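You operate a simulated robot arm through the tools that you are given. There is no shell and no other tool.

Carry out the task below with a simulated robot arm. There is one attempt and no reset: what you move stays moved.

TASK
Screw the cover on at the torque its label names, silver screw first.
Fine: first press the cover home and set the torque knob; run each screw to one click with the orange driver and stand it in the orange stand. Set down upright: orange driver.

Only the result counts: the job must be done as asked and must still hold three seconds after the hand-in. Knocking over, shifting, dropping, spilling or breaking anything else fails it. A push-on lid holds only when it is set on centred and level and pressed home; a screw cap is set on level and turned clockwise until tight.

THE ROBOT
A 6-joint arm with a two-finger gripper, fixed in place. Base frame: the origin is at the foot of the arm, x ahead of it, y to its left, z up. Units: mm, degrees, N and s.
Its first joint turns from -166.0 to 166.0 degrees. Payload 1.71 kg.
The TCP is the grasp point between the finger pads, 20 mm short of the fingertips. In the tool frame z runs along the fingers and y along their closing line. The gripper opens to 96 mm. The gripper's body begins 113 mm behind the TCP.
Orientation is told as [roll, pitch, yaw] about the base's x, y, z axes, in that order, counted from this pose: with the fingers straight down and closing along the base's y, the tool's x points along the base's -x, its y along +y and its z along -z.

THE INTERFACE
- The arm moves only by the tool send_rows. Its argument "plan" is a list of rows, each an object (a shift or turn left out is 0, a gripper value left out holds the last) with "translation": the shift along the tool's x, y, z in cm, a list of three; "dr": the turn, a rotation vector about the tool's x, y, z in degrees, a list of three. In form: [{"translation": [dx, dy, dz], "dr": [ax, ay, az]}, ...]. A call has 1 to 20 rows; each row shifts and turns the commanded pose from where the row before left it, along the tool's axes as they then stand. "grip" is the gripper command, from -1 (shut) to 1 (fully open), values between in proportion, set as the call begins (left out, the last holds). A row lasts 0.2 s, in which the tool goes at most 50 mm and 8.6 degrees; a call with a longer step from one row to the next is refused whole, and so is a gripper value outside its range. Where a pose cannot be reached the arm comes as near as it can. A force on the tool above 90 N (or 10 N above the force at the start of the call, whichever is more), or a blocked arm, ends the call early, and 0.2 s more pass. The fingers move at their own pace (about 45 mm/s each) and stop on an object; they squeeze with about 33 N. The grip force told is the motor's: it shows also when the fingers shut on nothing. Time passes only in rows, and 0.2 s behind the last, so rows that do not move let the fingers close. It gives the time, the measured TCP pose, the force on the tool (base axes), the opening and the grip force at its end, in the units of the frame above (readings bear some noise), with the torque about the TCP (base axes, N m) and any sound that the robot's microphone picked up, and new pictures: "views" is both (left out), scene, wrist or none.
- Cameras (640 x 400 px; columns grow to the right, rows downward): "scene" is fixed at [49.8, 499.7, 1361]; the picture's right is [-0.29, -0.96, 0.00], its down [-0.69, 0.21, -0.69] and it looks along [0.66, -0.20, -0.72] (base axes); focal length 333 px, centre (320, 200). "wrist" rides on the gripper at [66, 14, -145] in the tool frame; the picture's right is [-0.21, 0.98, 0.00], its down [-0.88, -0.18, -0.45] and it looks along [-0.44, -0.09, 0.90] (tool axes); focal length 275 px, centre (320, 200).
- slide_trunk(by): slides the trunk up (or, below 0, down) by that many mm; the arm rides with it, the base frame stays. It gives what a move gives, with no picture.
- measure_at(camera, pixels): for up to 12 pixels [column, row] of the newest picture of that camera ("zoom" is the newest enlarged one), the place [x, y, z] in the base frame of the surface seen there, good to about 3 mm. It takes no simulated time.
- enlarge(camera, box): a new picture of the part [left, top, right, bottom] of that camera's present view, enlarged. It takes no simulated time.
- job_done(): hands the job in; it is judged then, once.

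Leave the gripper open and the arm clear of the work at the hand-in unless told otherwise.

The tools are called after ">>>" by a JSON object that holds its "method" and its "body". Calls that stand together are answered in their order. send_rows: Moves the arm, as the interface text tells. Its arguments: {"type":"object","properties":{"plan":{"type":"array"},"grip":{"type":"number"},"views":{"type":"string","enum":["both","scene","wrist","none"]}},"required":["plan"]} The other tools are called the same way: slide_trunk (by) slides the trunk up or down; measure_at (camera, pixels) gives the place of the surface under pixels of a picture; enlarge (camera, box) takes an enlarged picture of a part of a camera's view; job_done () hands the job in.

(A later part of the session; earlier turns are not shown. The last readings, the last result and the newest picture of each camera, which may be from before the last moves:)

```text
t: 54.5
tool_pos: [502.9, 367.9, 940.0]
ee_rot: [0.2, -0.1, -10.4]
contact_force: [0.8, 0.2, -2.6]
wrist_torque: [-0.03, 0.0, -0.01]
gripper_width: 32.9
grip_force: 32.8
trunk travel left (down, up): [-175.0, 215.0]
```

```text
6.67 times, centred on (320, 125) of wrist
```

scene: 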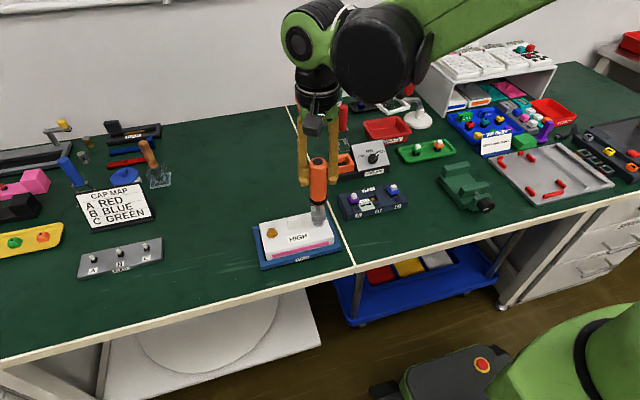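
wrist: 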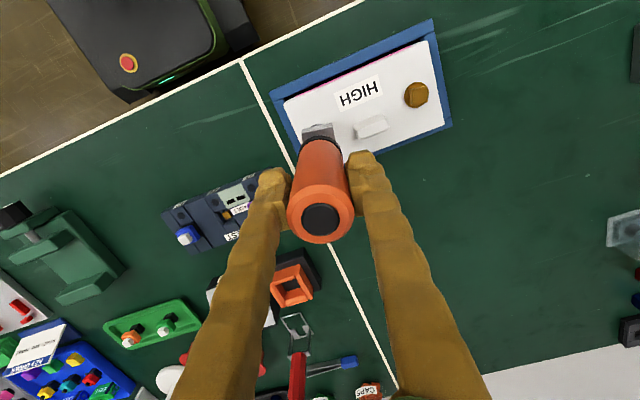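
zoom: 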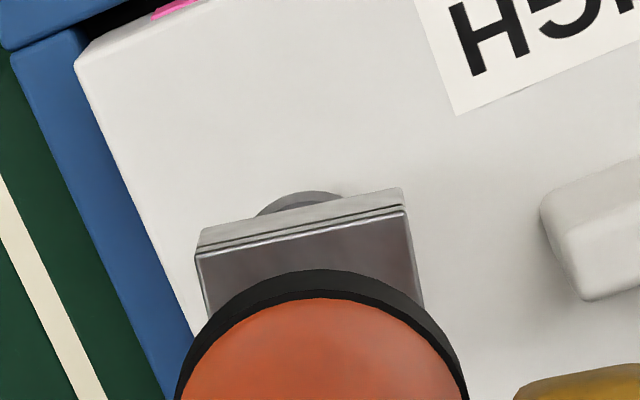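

The yaw matches well and the sideways alignment is within a fraction of a millimetre; only the x estimate is uncertain. I'll lower 8 mm more and look again.

>>> {"method": "send_rows", "body": {"plan": [{"translation": [0, 0, 0.4]}, {"translation": [0, 0, 0.4]}, {"translation": [0, 0, 0]}, {"translation": [0, 0, 0]}], "views": "both"}}

>>> {"method": "enlarge", "body": {"camera": "scene", "box": [302, 200, 338, 230]}}

>>> {"method": "enlarge", "body": {"camera": "wrist", "box": [280, 95, 360, 155]}}

```text
t: 55.5
tool_pos: [501.3, 368.2, 932.5]
ee_rot: [0.1, 0.0, -10.4]
contact_force: [0.2, -0.4, -1.8]
wrist_torque: [-0.01, -0.01, 0.0]
gripper_width: 32.8
grip_force: 32.9
trunk travel left (down, up): [-175.0, 215.0]
```

scene: 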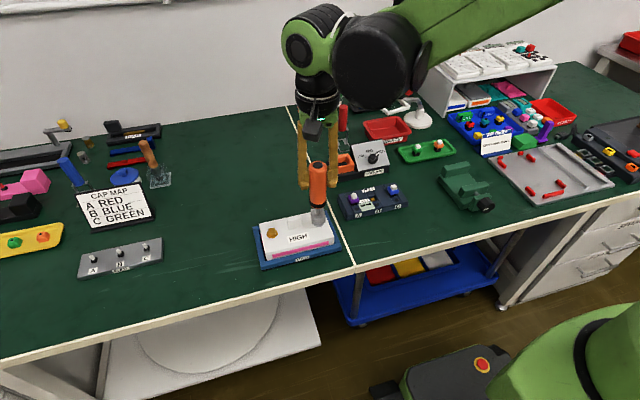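
wrist: 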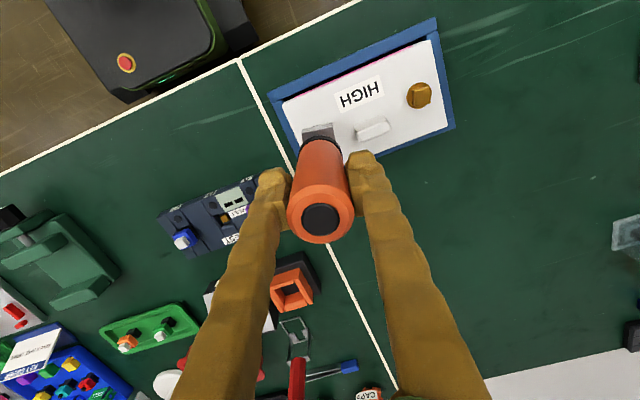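

```text
13.33 times, centred on (320, 215) of scene
```

zoom: 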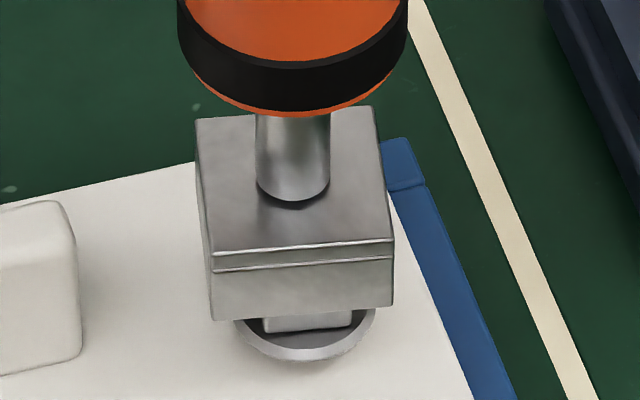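

```text
6.67 times, centred on (320, 125) of wrist
```

zoom: 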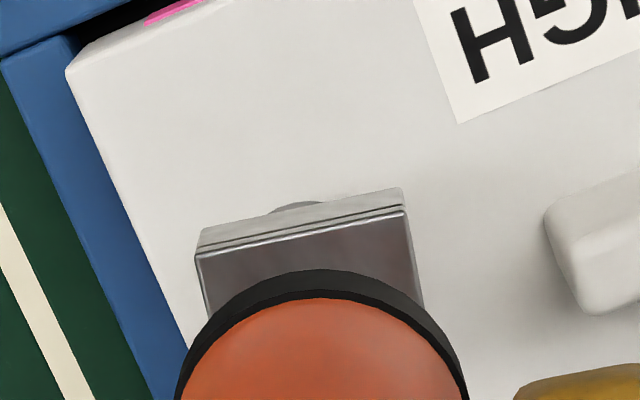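

Image geometry suggests the driver is about 1.3 mm too far toward +y. I'll correct that, then lower in small steps while reading the force.

>>> {"method": "send_rows", "body": {"plan": [{"translation": [0.006, -0.13, 0]}, {"translation": [0, 0, 0.2]}, {"translation": [0, 0, 0.1]}, {"translation": [0, 0, 0]}, {"translation": [0, 0, 0]}], "views": "scene"}}

>>> {"method": "enlarge", "body": {"camera": "scene", "box": [302, 200, 338, 230]}}

```text
t: 56.7
tool_pos: [501.8, 368.6, 930.4]
ee_rot: [0.0, 0.1, -10.5]
contact_force: [0.5, 0.1, -2.0]
wrist_torque: [0.0, -0.02, -0.01]
gripper_width: 32.6
grip_force: 32.6
trunk travel left (down, up): [-175.0, 215.0]
```

scene: 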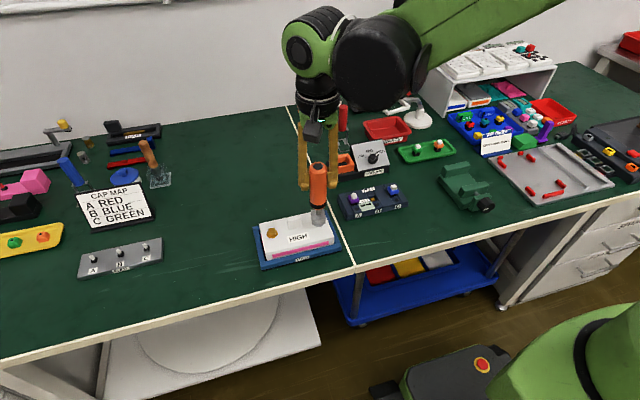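

```text
13.33 times, centred on (320, 215) of scene
```

zoom: 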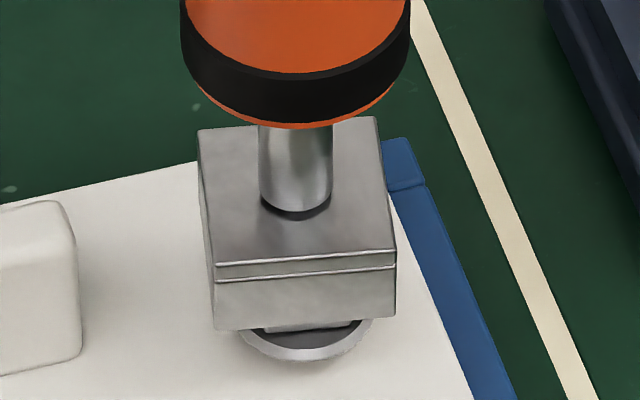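

Still about 0.7 mm off in y by the shaft position. I'll nudge a bit more and continue down in 1 mm steps.

>>> {"method": "send_rows", "body": {"plan": [{"translation": [0.0, -0.07, 0]}, {"translation": [0, 0, 0.1]}, {"translation": [0, 0, 0.1]}, {"translation": [0, 0, 0.1]}, {"translation": [0, 0, 0]}], "views": "scene"}}

>>> {"method": "enlarge", "body": {"camera": "scene", "box": [302, 200, 338, 230]}}

```text
t: 57.9
tool_pos: [500.5, 366.5, 926.1]
ee_rot: [0.1, 0.0, -10.4]
contact_force: [-0.1, -0.4, -2.1]
wrist_torque: [-0.01, -0.01, 0.02]
gripper_width: 32.6
grip_force: 33.0
trunk travel left (down, up): [-175.0, 215.0]
```

scene: 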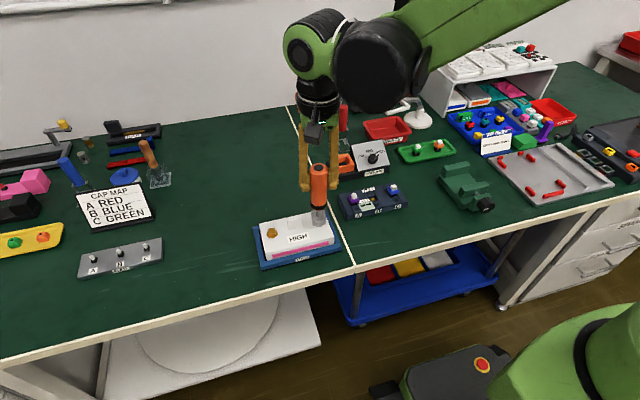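

```text
13.33 times, centred on (320, 215) of scene
```

zoom: 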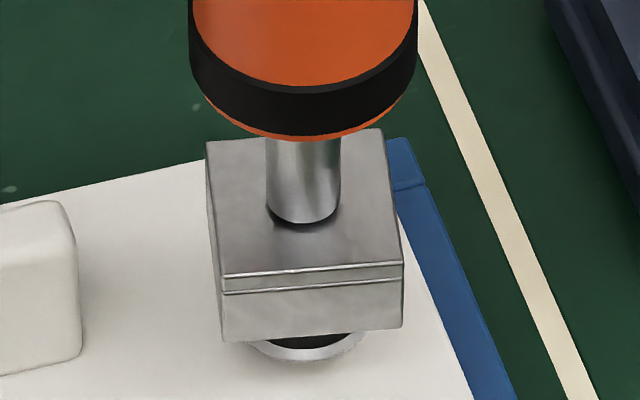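

No force yet, and the socket bottom (~804) is already below the head top (~806), so it seems to be sliding over the head. I'll keep lowering gently.

>>> {"method": "send_rows", "body": {"plan": [{"translation": [0, 0, 0.1]}, {"translation": [0, 0, 0.1]}, {"translation": [0, 0, 0.1]}, {"translation": [0, 0, 0]}], "views": "scene"}}

>>> {"method": "enlarge", "body": {"camera": "scene", "box": [302, 200, 338, 230]}}

```text
t: 58.9
tool_pos: [502.3, 365.9, 922.5]
ee_rot: [0.1, 0.0, -10.5]
contact_force: [0.8, -0.5, -1.8]
wrist_torque: [0.0, -0.02, 0.02]
gripper_width: 32.8
grip_force: 32.9
trunk travel left (down, up): [-175.0, 215.0]
```

scene: 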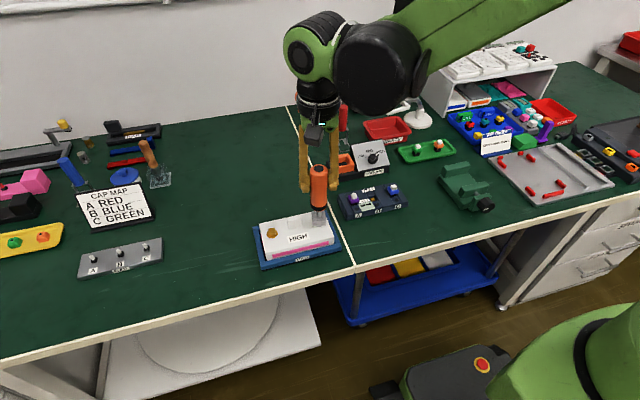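

```text
13.33 times, centred on (320, 215) of scene
```

zoom: 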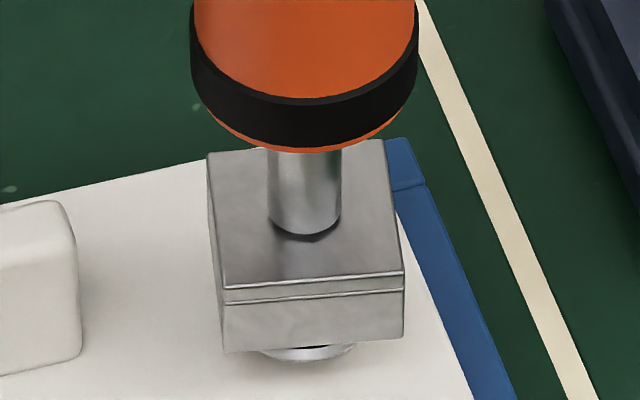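

Still free, with the socket now about 6 mm over the head. I'll continue until it seats.

>>> {"method": "send_rows", "body": {"plan": [{"translation": [0, 0, 0.1]}, {"translation": [0, 0, 0.1]}, {"translation": [0, 0, 0.1]}, {"translation": [0, 0, 0]}], "views": "scene"}}

>>> {"method": "enlarge", "body": {"camera": "scene", "box": [302, 200, 338, 230]}}

```text
t: 59.9
tool_pos: [502.0, 365.8, 920.1]
ee_rot: [0.1, 0.0, -10.5]
contact_force: [0.3, -1.0, -1.3]
wrist_torque: [0.01, -0.01, 0.01]
gripper_width: 32.8
grip_force: 32.5
trunk travel left (down, up): [-175.0, 215.0]
```

scene: 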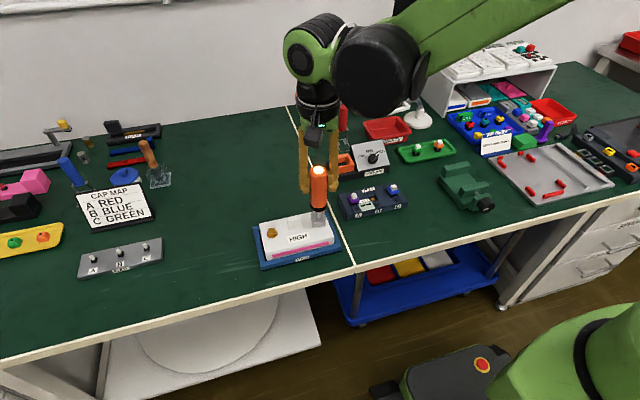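

```text
13.33 times, centred on (320, 215) of scene
```

zoom: 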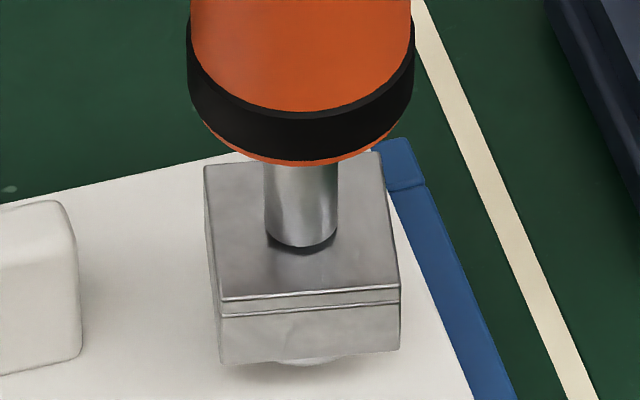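

Nearly at the flange with no vertical force yet. I'll continue 2 mm more until contact.

>>> {"method": "send_rows", "body": {"plan": [{"translation": [0, 0, 0.1]}, {"translation": [0, 0, 0.1]}, {"translation": [0, 0, 0]}], "views": "scene"}}

>>> {"method": "enlarge", "body": {"camera": "scene", "box": [290, 155, 350, 235]}}

```text
t: 60.7
tool_pos: [502.0, 366.7, 919.0]
ee_rot: [0.1, -0.1, -10.4]
contact_force: [-0.9, -0.3, -2.4]
wrist_torque: [0.05, 0.03, -0.01]
gripper_width: 32.8
grip_force: 33.1
trunk travel left (down, up): [-175.0, 215.0]
```

scene: 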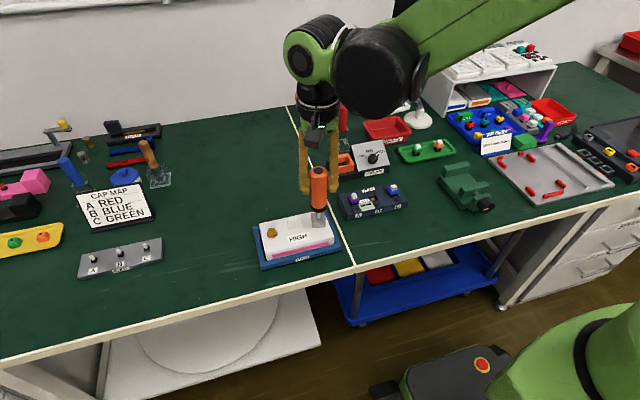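

```text
5.00 times, centred on (320, 195) of scene
```

zoom: 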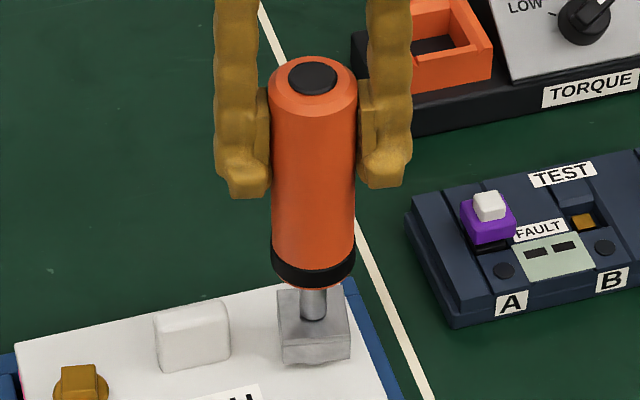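

No seat yet; 2 mm more.

>>> {"method": "send_rows", "body": {"plan": [{"translation": [0, 0, 0.1]}, {"translation": [0, 0, 0.1]}, {"translation": [0, 0, 0]}], "views": "none"}}

```text
t: 61.5
tool_pos: [501.1, 366.0, 916.8]
ee_rot: [0.1, -0.1, -10.5]
contact_force: [0.1, 1.5, 17.4]
wrist_torque: [0.09, -0.07, 0.01]
gripper_width: 32.8
grip_force: 32.6
trunk travel left (down, up): [-175.0, 215.0]
```

Seated with 17 N. I'll start turning the silver screw clockwise (positive about tool z), 30° first, watching torque and sound.

>>> {"method": "send_rows", "body": {"plan": [{"dr": [0, 0, 7.5]}, {"dr": [0, 0, 7.5]}, {"dr": [0, 0, 7.5]}, {"dr": [0, 0, 7.5]}], "views": "scene"}}

>>> {"method": "enlarge", "body": {"camera": "scene", "box": [290, 155, 350, 235]}}

```text
t: 62.5
tool_pos: [501.6, 366.1, 916.7]
ee_rot: [0.2, 0.0, -40.6]
contact_force: [0.3, 2.2, 12.4]
wrist_torque: [0.26, -0.02, 0.02]
gripper_width: 32.7
grip_force: 33.5
trunk travel left (down, up): [-175.0, 215.0]
```

scene: 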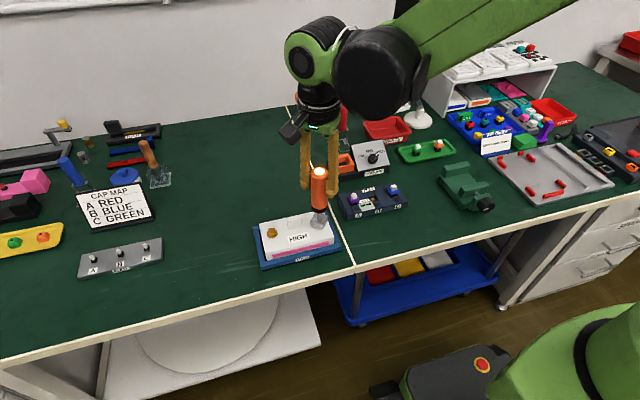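

```text
5.00 times, centred on (320, 195) of scene
```

zoom: 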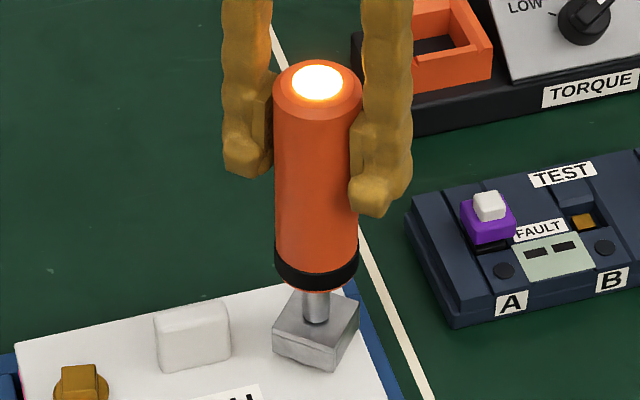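

The driver's top is now glowing, so it appears to signal engagement. I'll hold still briefly and check for sound and any change in the screw.

>>> {"method": "send_rows", "body": {"plan": [{"translation": [0, 0, 0]}], "views": "scene"}}

>>> {"method": "enlarge", "body": {"camera": "scene", "box": [290, 155, 350, 235]}}

```text
t: 62.9
tool_pos: [500.1, 365.5, 916.5]
ee_rot: [0.1, -0.1, -40.4]
contact_force: [-0.1, 2.1, 10.0]
wrist_torque: [0.15, 0.0, -0.03]
gripper_width: 32.6
grip_force: 32.7
trunk travel left (down, up): [-175.0, 215.0]
```

scene: 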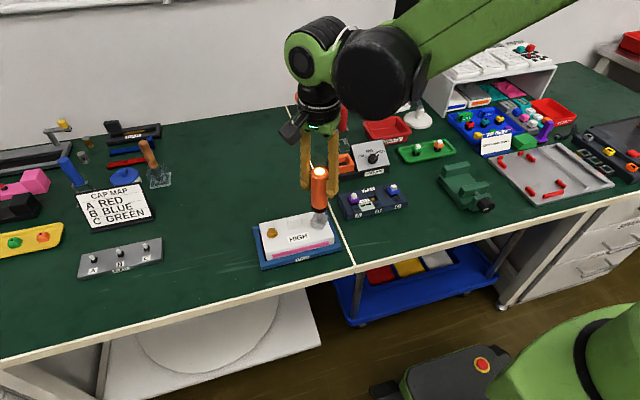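

```text
5.00 times, centred on (320, 195) of scene
```

zoom: 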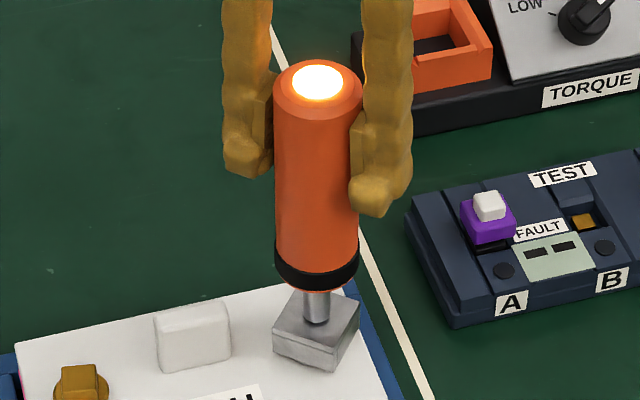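

The light stays on while seated, and the torque is still near zero. I'll continue turning 45° with a touch of down-feed.

>>> {"method": "send_rows", "body": {"plan": [{"dr": [0, 0, 7.5]}, {"dr": [0, 0, 7.5]}, {"dr": [0, 0, 7.5]}, {"dr": [0, 0, 7.5]}, {"dr": [0, 0, 7.5]}, {"dr": [0, 0, 7.5]}], "views": "scene"}}

>>> {"method": "enlarge", "body": {"camera": "scene", "box": [290, 155, 350, 235]}}

```text
t: 64.3
tool_pos: [501.3, 367.1, 917.7]
ee_rot: [0.0, 0.1, -85.6]
contact_force: [0.6, 1.2, -2.8]
wrist_torque: [0.12, 0.02, -0.03]
gripper_width: 32.8
grip_force: 32.8
trunk travel left (down, up): [-175.0, 215.0]
```

scene: 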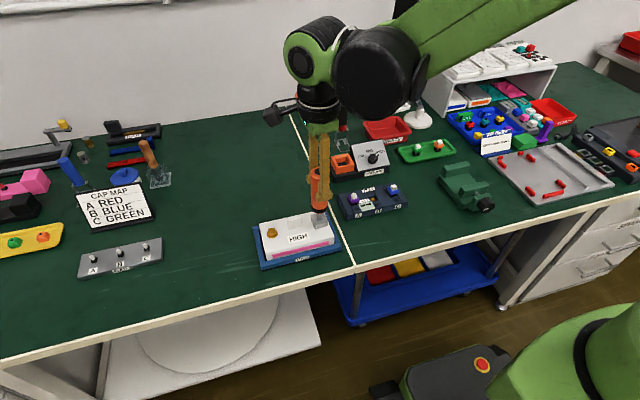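

```text
5.00 times, centred on (320, 195) of scene
```

zoom: 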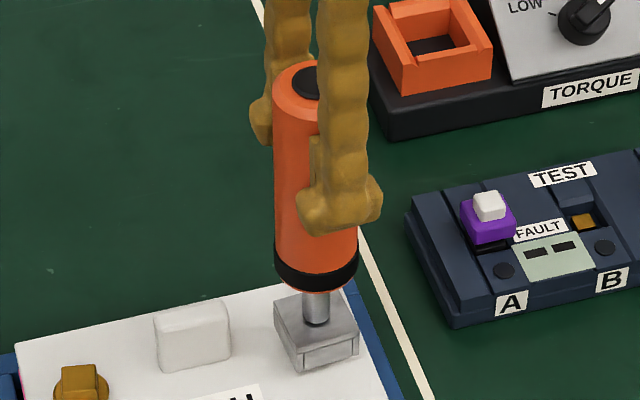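

The light went off and the force dropped to zero, so the screw has sunk away from the socket. I need to keep pressing. I'll feed down 1.5 mm and check.

>>> {"method": "send_rows", "body": {"plan": [{"translation": [0, 0, 0.1]}, {"translation": [0, 0, 0.05]}, {"translation": [0, 0, 0]}], "views": "scene"}}

>>> {"method": "enlarge", "body": {"camera": "scene", "box": [290, 155, 350, 235]}}

```text
t: 65.1
tool_pos: [500.8, 365.2, 916.3]
ee_rot: [0.1, 0.1, -85.3]
contact_force: [-1.0, 1.0, 6.6]
wrist_torque: [0.02, 0.05, 0.1]
gripper_width: 32.7
grip_force: 32.5
trunk travel left (down, up): [-175.0, 215.0]
```

scene: 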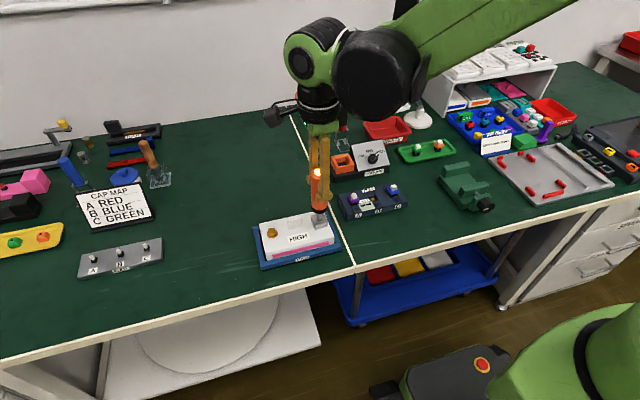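

```text
5.00 times, centred on (320, 195) of scene
```

zoom: 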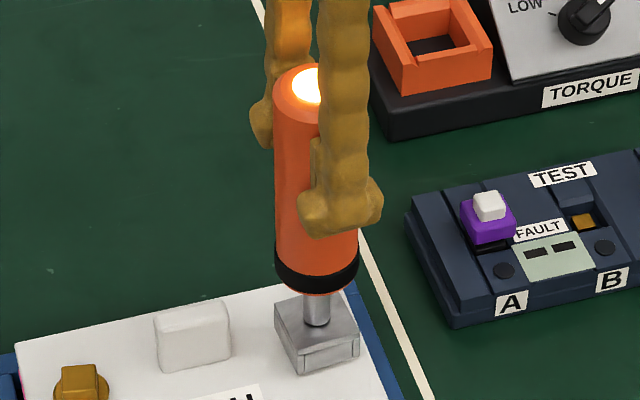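

The light came on again with about 8 N of push, so this looks like a powered driver that runs while pressed. I'll hold still for a moment to see if the screw keeps sinking.

>>> {"method": "send_rows", "body": {"plan": [{"translation": [0, 0, 0]}], "views": "scene"}}

>>> {"method": "enlarge", "body": {"camera": "scene", "box": [302, 205, 338, 235]}}

```text
t: 65.5
tool_pos: [501.4, 366.2, 915.6]
ee_rot: [0.2, 0.1, -85.4]
contact_force: [0.7, -0.2, 6.7]
wrist_torque: [0.0, 0.0, -0.02]
gripper_width: 32.5
grip_force: 33.3
trunk travel left (down, up): [-175.0, 215.0]
```

scene: 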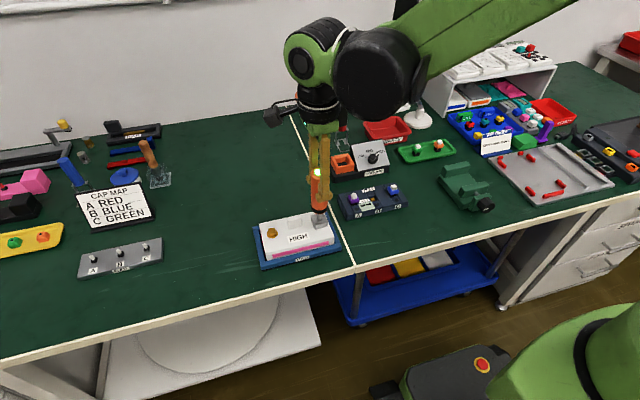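

```text
13.33 times, centred on (320, 220) of scene
```

zoom: 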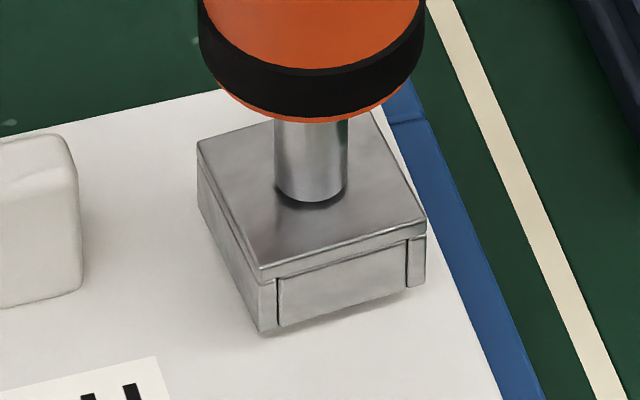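

The force stays constant while holding, so the screw only sinks as I turn it; the light just shows engagement. I'll continue turning with a small down-feed, 30° at a time.

>>> {"method": "send_rows", "body": {"plan": [{"translation": [0, 0, 0.03], "dr": [0, 0, 7.5]}, {"translation": [0, 0, 0.03], "dr": [0, 0, 7.5]}, {"translation": [0, 0, 0.03], "dr": [0, 0, 7.5]}, {"translation": [0, 0, 0.03], "dr": [0, 0, 7.5]}], "views": "none"}}

```text
t: 66.5
tool_pos: [500.6, 366.8, 914.4]
ee_rot: [-0.1, 0.2, -115.5]
contact_force: [0.7, -1.4, 26.8]
wrist_torque: [-0.15, -0.08, 0.01]
gripper_width: 32.6
grip_force: 32.9
trunk travel left (down, up): [-175.0, 215.0]
```

Force rose to 27 N, so that feed was faster than the sinking. I'll look at the screw area closely.

>>> {"method": "send_rows", "body": {"plan": [{"translation": [0, 0, -0.05]}], "views": "both"}}

>>> {"method": "enlarge", "body": {"camera": "scene", "box": [290, 155, 350, 235]}}

>>> {"method": "enlarge", "body": {"camera": "scene", "box": [302, 205, 338, 235]}}

```text
t: 66.9
tool_pos: [500.8, 366.6, 913.5]
ee_rot: [0.0, 0.1, -115.4]
contact_force: [2.5, -3.9, 25.2]
wrist_torque: [-0.37, -0.19, -0.02]
gripper_width: 32.8
grip_force: 33.2
trunk travel left (down, up): [-175.0, 215.0]
```

scene: 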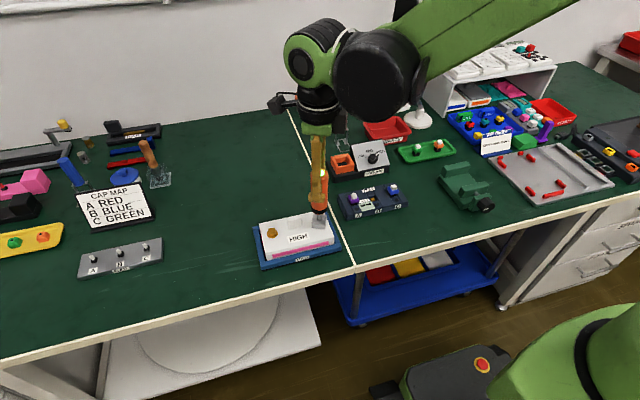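
wrist: 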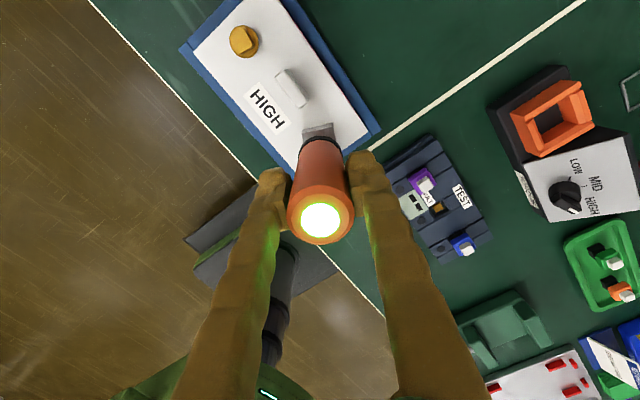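

```text
5.00 times, centred on (320, 195) of scene
```

zoom: 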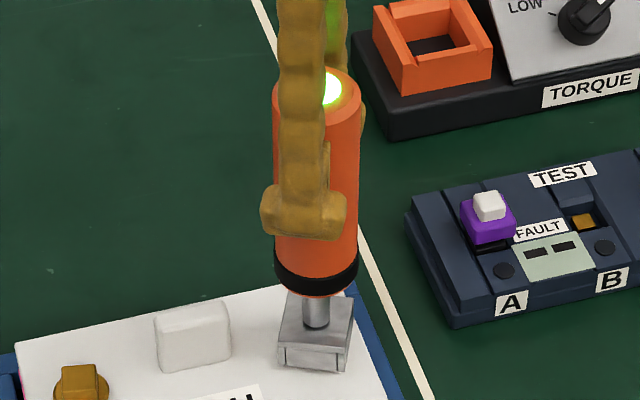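

```text
13.33 times, centred on (320, 220) of scene
```

zoom: 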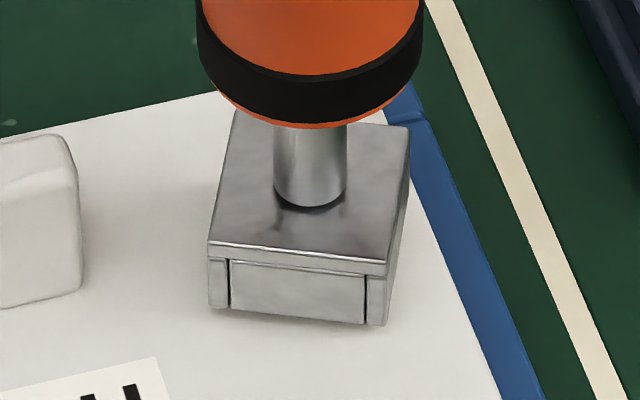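

The light has turned green without any reported click. I need to know whether green means "done" or just "pressed hard enough", so I'll ease the push without turning and watch the light.

>>> {"method": "send_rows", "body": {"plan": [{"translation": [0, 0, -0.08]}, {"translation": [0, 0, 0]}], "views": "both"}}

>>> {"method": "enlarge", "body": {"camera": "scene", "box": [290, 155, 350, 235]}}

```text
t: 67.5
tool_pos: [501.6, 366.0, 915.1]
ee_rot: [0.0, 0.1, -115.3]
contact_force: [-1.0, -1.0, 7.6]
wrist_torque: [-0.15, 0.12, -0.01]
gripper_width: 32.5
grip_force: 33.4
trunk travel left (down, up): [-175.0, 215.0]
```

scene: 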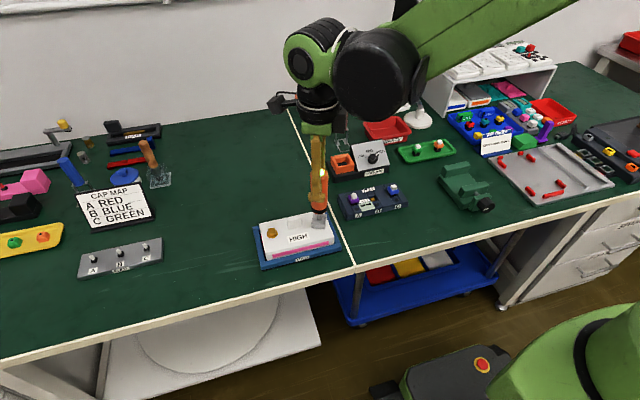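
wrist: 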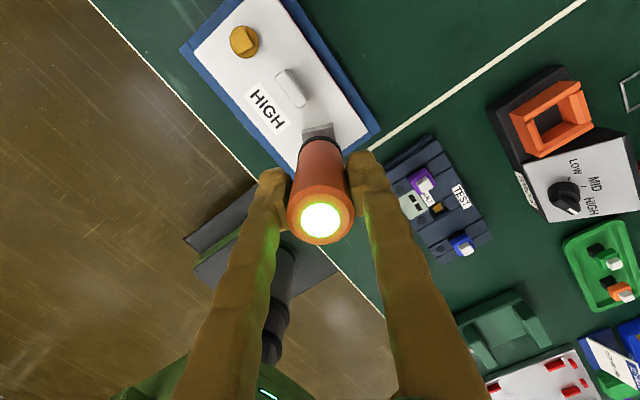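

```text
5.00 times, centred on (320, 195) of scene
```

zoom: 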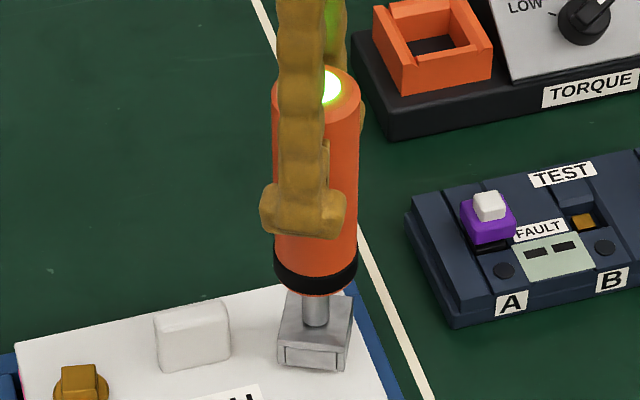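

Green stays on at only 7.6 N, where it was amber before, so green is a state change, likely torque reached. No click was reported, though, so I'll lift off and inspect the screw before going further.

>>> {"method": "send_rows", "body": {"plan": [{"translation": [0, 0, -1.0]}, {"translation": [0, 0, -1.5]}, {"translation": [0, 0, -1.0]}, {"translation": [0, 0, 0]}], "views": "both"}}

>>> {"method": "enlarge", "body": {"camera": "scene", "box": [290, 155, 350, 235]}}

>>> {"method": "enlarge", "body": {"camera": "scene", "box": [302, 205, 338, 235]}}

```text
t: 68.5
tool_pos: [501.5, 366.9, 950.6]
ee_rot: [0.1, 0.2, -115.4]
contact_force: [0.3, 0.9, -1.8]
wrist_torque: [0.05, 0.03, -0.04]
gripper_width: 32.8
grip_force: 33.1
trunk travel left (down, up): [-175.0, 215.0]
```

scene: 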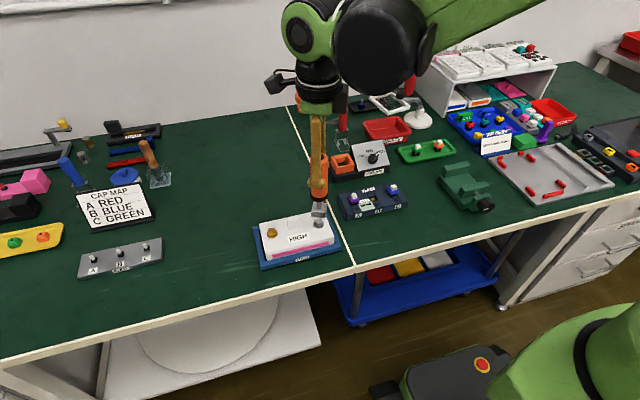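
wrist: 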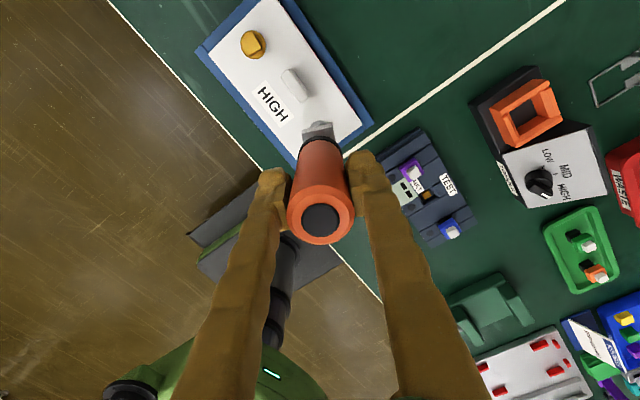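

```text
5.00 times, centred on (320, 195) of scene
```

zoom: 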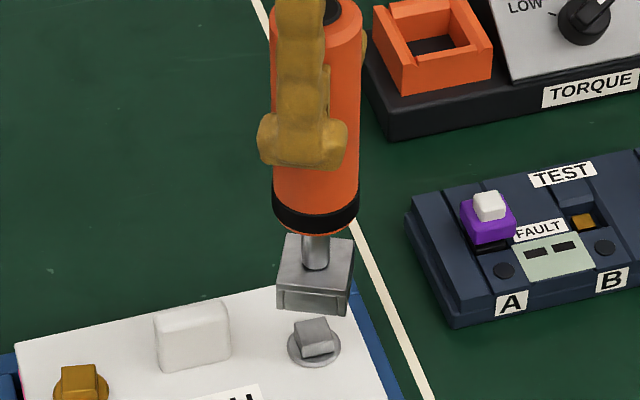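

```text
13.33 times, centred on (320, 220) of scene
```

zoom: 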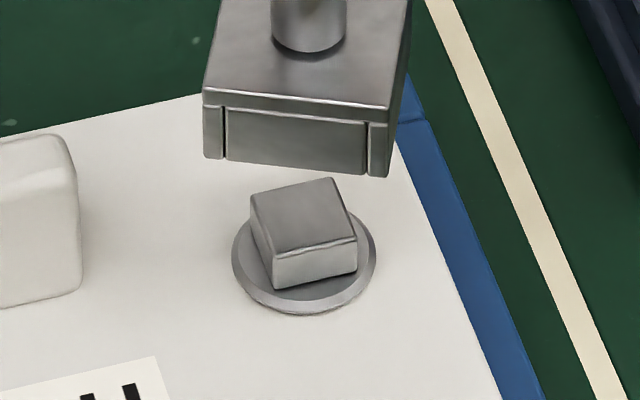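

The screw head has sunk and its flange now looks flush with the plate, and the light went off on lifting. I'll compare with the brass one and check that the box hasn't moved.

>>> {"method": "enlarge", "body": {"camera": "scene", "box": [320, 225, 350, 245]}}

>>> {"method": "enlarge", "body": {"camera": "scene", "box": [305, 205, 335, 230]}}

>>> {"method": "enlarge", "body": {"camera": "scene", "box": [260, 215, 290, 240]}}

>>> {"method": "enlarge", "body": {"camera": "scene", "box": [260, 245, 290, 265]}}

```text
16.00 times, centred on (335, 235) of scene
```

zoom: 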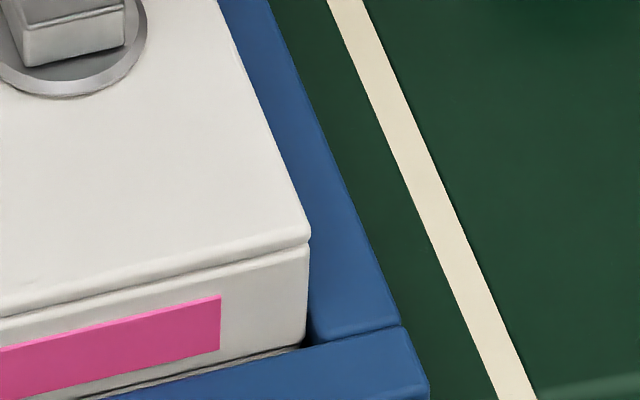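

```text
16.00 times, centred on (320, 218) of scene
```

zoom: 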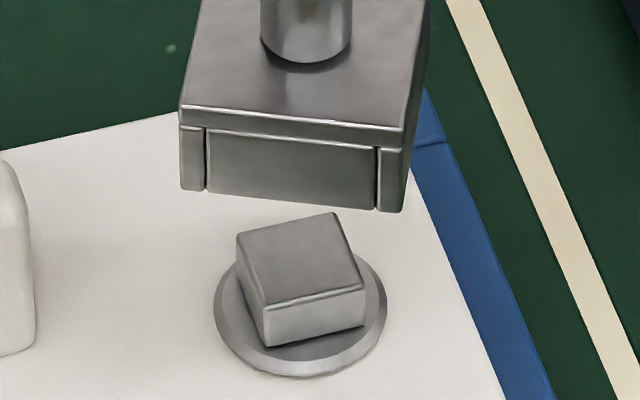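

```text
16.00 times, centred on (275, 228) of scene
```

zoom: 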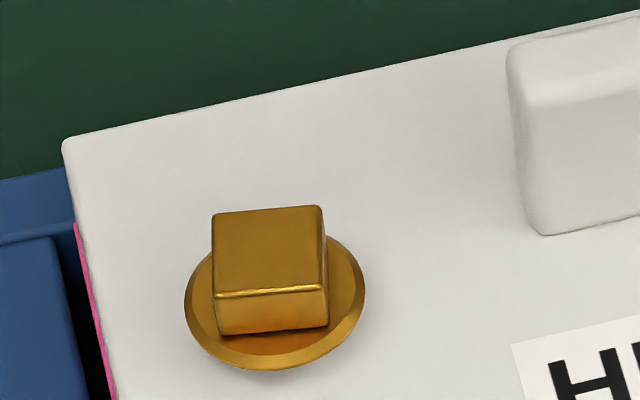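

```text
16.00 times, centred on (275, 255) of scene
```

zoom: 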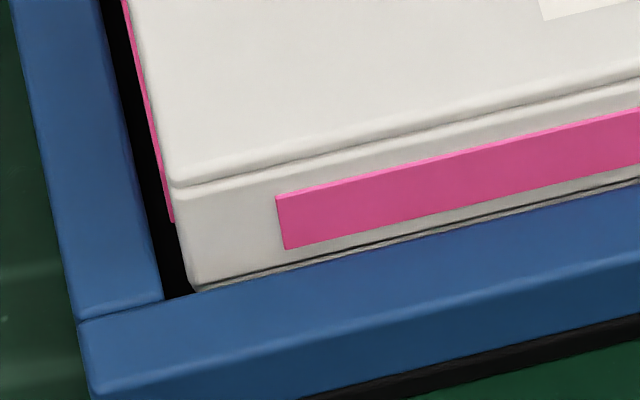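

The box hasn't moved, and the silver screw has visibly sunk compared with brass. I'll measure both flange heights and head tops to quantify it.

>>> {"method": "enlarge", "body": {"camera": "scene", "box": [305, 205, 335, 230]}}

>>> {"method": "measure_at", "body": {"camera": "zoom", "pixels": [[232, 315], [240, 335], [375, 300], [365, 325], [300, 362], [300, 255], [280, 270], [330, 250], [320, 275], [330, 360], [270, 350], [420, 330]]}}

>>> {"method": "enlarge", "body": {"camera": "scene", "box": [260, 215, 290, 240]}}

>>> {"method": "measure_at", "body": {"camera": "zoom", "pixels": [[200, 300], [205, 320], [345, 280], [340, 310], [270, 355], [265, 250], [240, 265], [295, 240], [280, 270], [300, 350], [240, 345], [400, 330]]}}

```text
16.00 times, centred on (320, 218) of scene
```

zoom: 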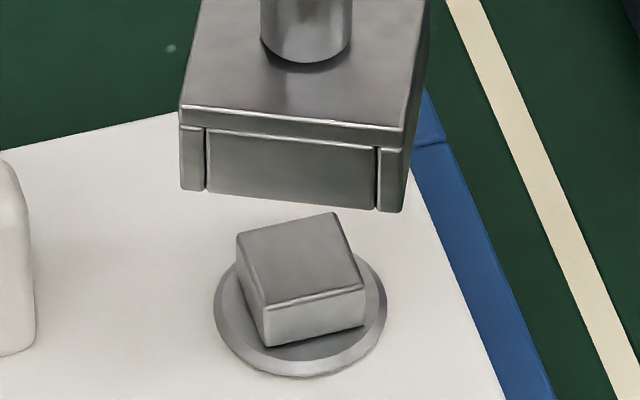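

```text
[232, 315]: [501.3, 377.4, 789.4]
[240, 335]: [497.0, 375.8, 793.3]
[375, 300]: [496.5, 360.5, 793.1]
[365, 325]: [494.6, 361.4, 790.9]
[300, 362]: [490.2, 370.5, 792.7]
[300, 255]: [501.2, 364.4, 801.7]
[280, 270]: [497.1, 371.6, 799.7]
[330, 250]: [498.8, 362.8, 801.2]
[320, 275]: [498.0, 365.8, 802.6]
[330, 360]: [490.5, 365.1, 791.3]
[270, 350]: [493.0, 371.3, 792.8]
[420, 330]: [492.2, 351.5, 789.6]
```

```text
16.00 times, centred on (275, 228) of scene
```

zoom: 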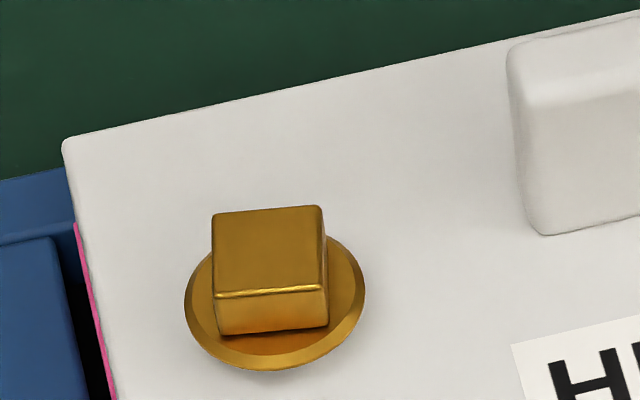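

```text
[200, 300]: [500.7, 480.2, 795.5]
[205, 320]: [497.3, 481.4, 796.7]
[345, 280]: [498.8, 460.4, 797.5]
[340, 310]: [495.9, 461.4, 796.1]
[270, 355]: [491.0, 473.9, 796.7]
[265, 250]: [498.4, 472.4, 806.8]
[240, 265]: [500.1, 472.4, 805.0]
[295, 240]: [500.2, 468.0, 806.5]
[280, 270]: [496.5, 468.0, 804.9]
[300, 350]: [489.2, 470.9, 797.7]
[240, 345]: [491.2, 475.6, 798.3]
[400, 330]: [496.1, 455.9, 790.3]
```

Silver's flange is down 4.5 mm and seated on the plate (792 vs 796.8 for brass), and the driver showed green, so silver is run home. Next is brass: I'll raise, unwind the tool back to yaw -10.5°, and move 101.5 mm in +y over the brass screw.

>>> {"method": "send_rows", "body": {"plan": [{"translation": [0, 0, -1.5]}, {"dr": [0, 0, -7.5]}, {"dr": [0, 0, -7.5]}, {"dr": [0, 0, -7.5]}, {"dr": [0, 0, -7.5]}, {"dr": [0, 0, -7.5]}, {"dr": [0, 0, -7.5]}, {"dr": [0, 0, -7.5]}, {"dr": [0, 0, -7.5]}, {"dr": [0, 0, -7.5]}, {"dr": [0, 0, -7.5]}, {"dr": [0, 0, -7.5]}, {"dr": [0, 0, -7.5]}, {"dr": [0, 0, -7.5]}, {"dr": [0, 0, -7.5]}, {"translation": [0, 0, 0]}], "views": "none"}}

>>> {"method": "send_rows", "body": {"plan": [{"translation": [0.35, 2.0, 0]}, {"translation": [0.5, 2.75, 0]}, {"translation": [0.5, 2.75, 0]}, {"translation": [0.5, 2.48, 0]}, {"translation": [0, 0, 0]}, {"translation": [0, 0, 0]}], "views": "both"}}

>>> {"method": "enlarge", "body": {"camera": "scene", "box": [255, 190, 305, 245]}}

```text
t: 71.9
tool_pos: [500.9, 365.8, 964.2]
ee_rot: [0.1, 0.0, -10.4]
contact_force: [0.0, -0.4, -0.9]
wrist_torque: [0.01, -0.01, 0.01]
gripper_width: 32.3
grip_force: 33.5
trunk travel left (down, up): [-175.0, 215.0]
```

```text
t: 73.3
tool_pos: [500.6, 467.3, 963.8]
ee_rot: [0.1, 0.0, -10.4]
contact_force: [-0.2, -0.8, -1.7]
wrist_torque: [-0.01, 0.03, 0.0]
gripper_width: 32.7
grip_force: 33.1
trunk travel left (down, up): [-175.0, 215.0]
```

scene: 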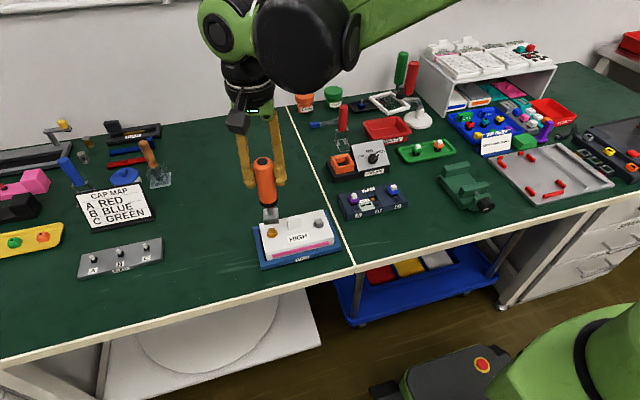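
wrist: 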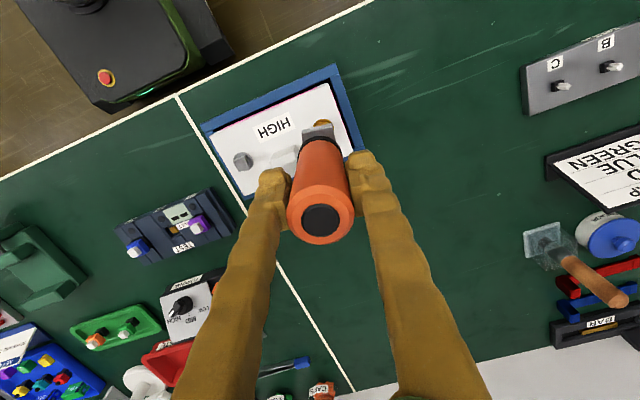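

```text
7.27 times, centred on (280, 218) of scene
```

zoom: 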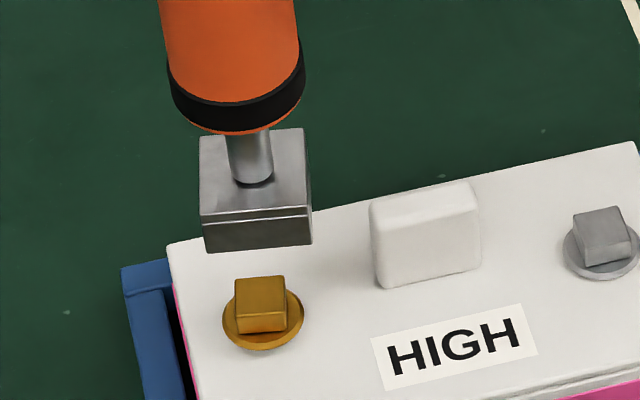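

The socket hangs above the brass screw. I'll lower to about 8 mm above the head and check alignment.

>>> {"method": "send_rows", "body": {"plan": [{"translation": [0, 0, 1.2]}, {"translation": [0, 0, 1.2]}, {"translation": [0, 0, 0.5]}, {"translation": [0, 0, 0]}, {"translation": [0, 0, 0]}], "views": "scene"}}

>>> {"method": "enlarge", "body": {"camera": "scene", "box": [254, 208, 290, 238]}}

```text
t: 74.5
tool_pos: [502.6, 468.3, 936.9]
ee_rot: [0.1, 0.1, -10.4]
contact_force: [0.9, 0.4, -1.4]
wrist_torque: [0.01, 0.01, -0.03]
gripper_width: 32.6
grip_force: 33.6
trunk travel left (down, up): [-175.0, 215.0]
```

scene: 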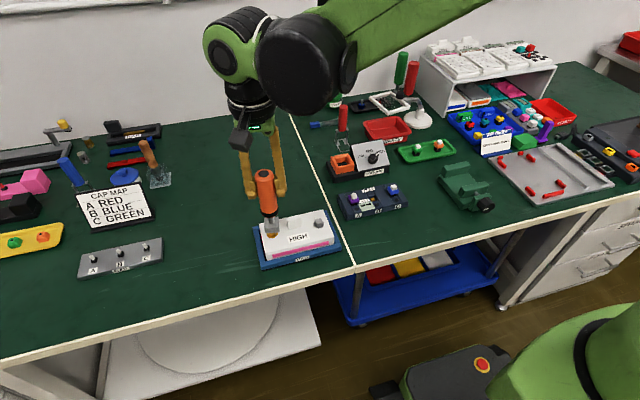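

```text
13.33 times, centred on (272, 223) of scene
```

zoom: 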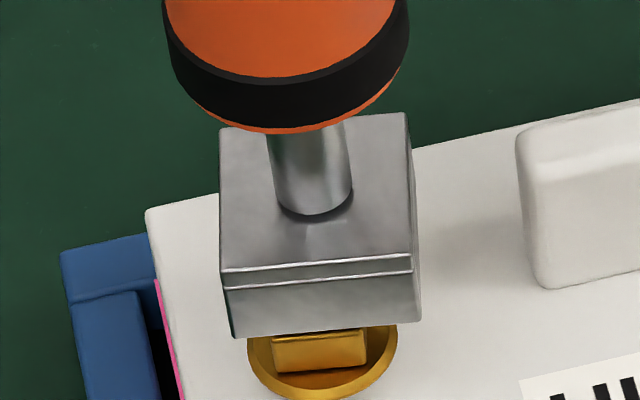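

The driver sits about 2.6 mm too far toward -y here. I'll correct by (-0.7, +2.6) mm, lower 5 mm, and recheck.

>>> {"method": "send_rows", "body": {"plan": [{"translation": [0.116, 0.243, 0]}, {"translation": [0, 0, 0.25]}, {"translation": [0, 0, 0.25]}, {"translation": [0, 0, 0]}, {"translation": [0, 0, 0]}], "views": "scene"}}

>>> {"method": "enlarge", "body": {"camera": "scene", "box": [254, 208, 290, 238]}}

```text
t: 75.7
tool_pos: [500.8, 471.0, 931.3]
ee_rot: [0.0, 0.0, -10.5]
contact_force: [0.1, 0.0, -2.8]
wrist_torque: [-0.02, -0.02, 0.01]
gripper_width: 32.5
grip_force: 33.4
trunk travel left (down, up): [-175.0, 215.0]
```

scene: 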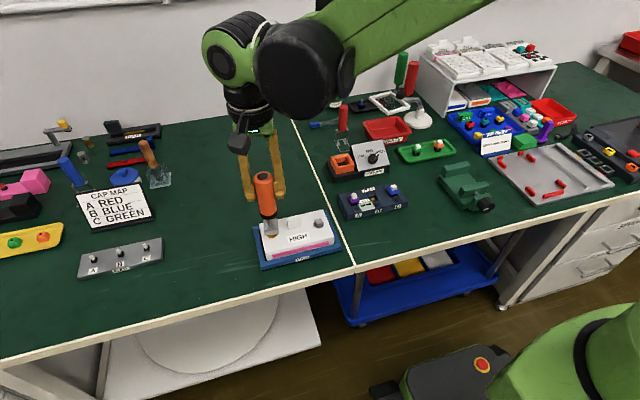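

```text
13.33 times, centred on (272, 223) of scene
```

zoom: 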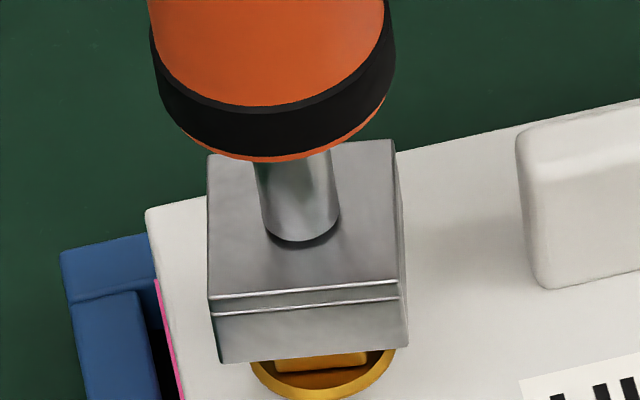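

Aligned within about half a millimetre. I'll lower over the head to just before the expected contact height (about z=921), watching for any force.

>>> {"method": "send_rows", "body": {"plan": [{"translation": [0, 0, 0.2]}, {"translation": [0, 0, 0.2]}, {"translation": [0, 0, 0.2]}, {"translation": [0, 0, 0.2]}, {"translation": [0, 0, 0]}], "views": "scene"}}

>>> {"method": "enlarge", "body": {"camera": "scene", "box": [235, 160, 305, 245]}}

```text
t: 76.9
tool_pos: [500.7, 472.0, 923.3]
ee_rot: [0.2, 0.0, -10.4]
contact_force: [0.0, 0.2, -1.3]
wrist_torque: [-0.01, 0.0, 0.0]
gripper_width: 32.6
grip_force: 33.2
trunk travel left (down, up): [-175.0, 215.0]
```

scene: 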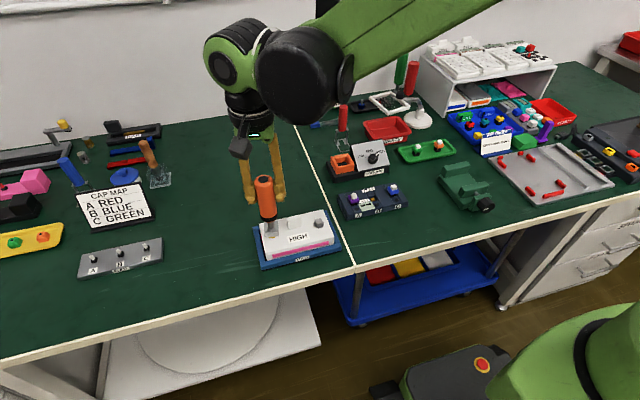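

```text
4.71 times, centred on (270, 202) of scene
```

zoom: 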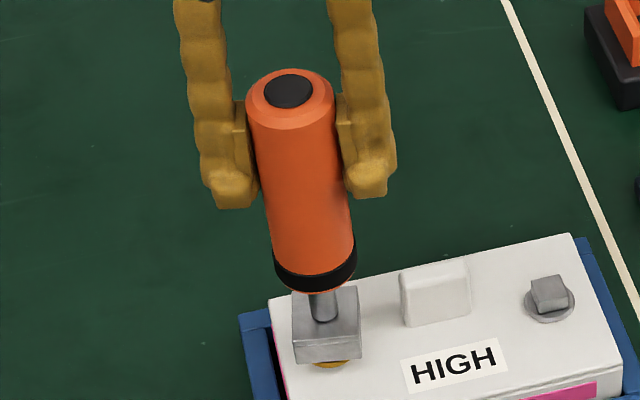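

The socket is over the brass head with the light off and no force. From here I go down 1 mm at a time, checking the light and sound after each.

>>> {"method": "send_rows", "body": {"plan": [{"translation": [0, 0, 0.1]}, {"translation": [0, 0, 0.1]}], "views": "scene"}}

>>> {"method": "enlarge", "body": {"camera": "scene", "box": [235, 160, 305, 245]}}

```text
t: 77.5
tool_pos: [500.4, 471.3, 921.7]
ee_rot: [0.1, -0.1, -10.4]
contact_force: [-0.1, -0.2, -1.8]
wrist_torque: [0.01, 0.01, 0.02]
gripper_width: 32.5
grip_force: 33.0
trunk travel left (down, up): [-175.0, 215.0]
```

scene: 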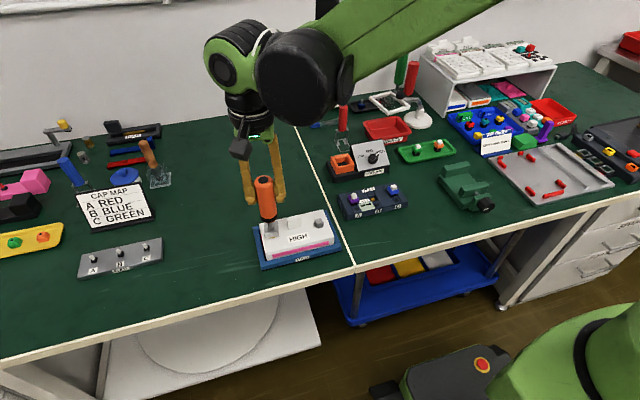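

```text
4.71 times, centred on (270, 202) of scene
```

zoom: 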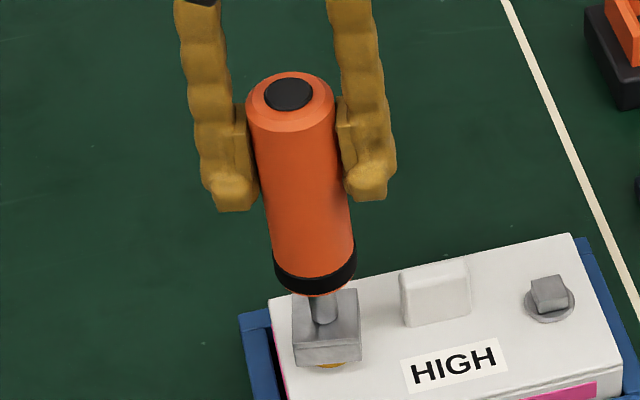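

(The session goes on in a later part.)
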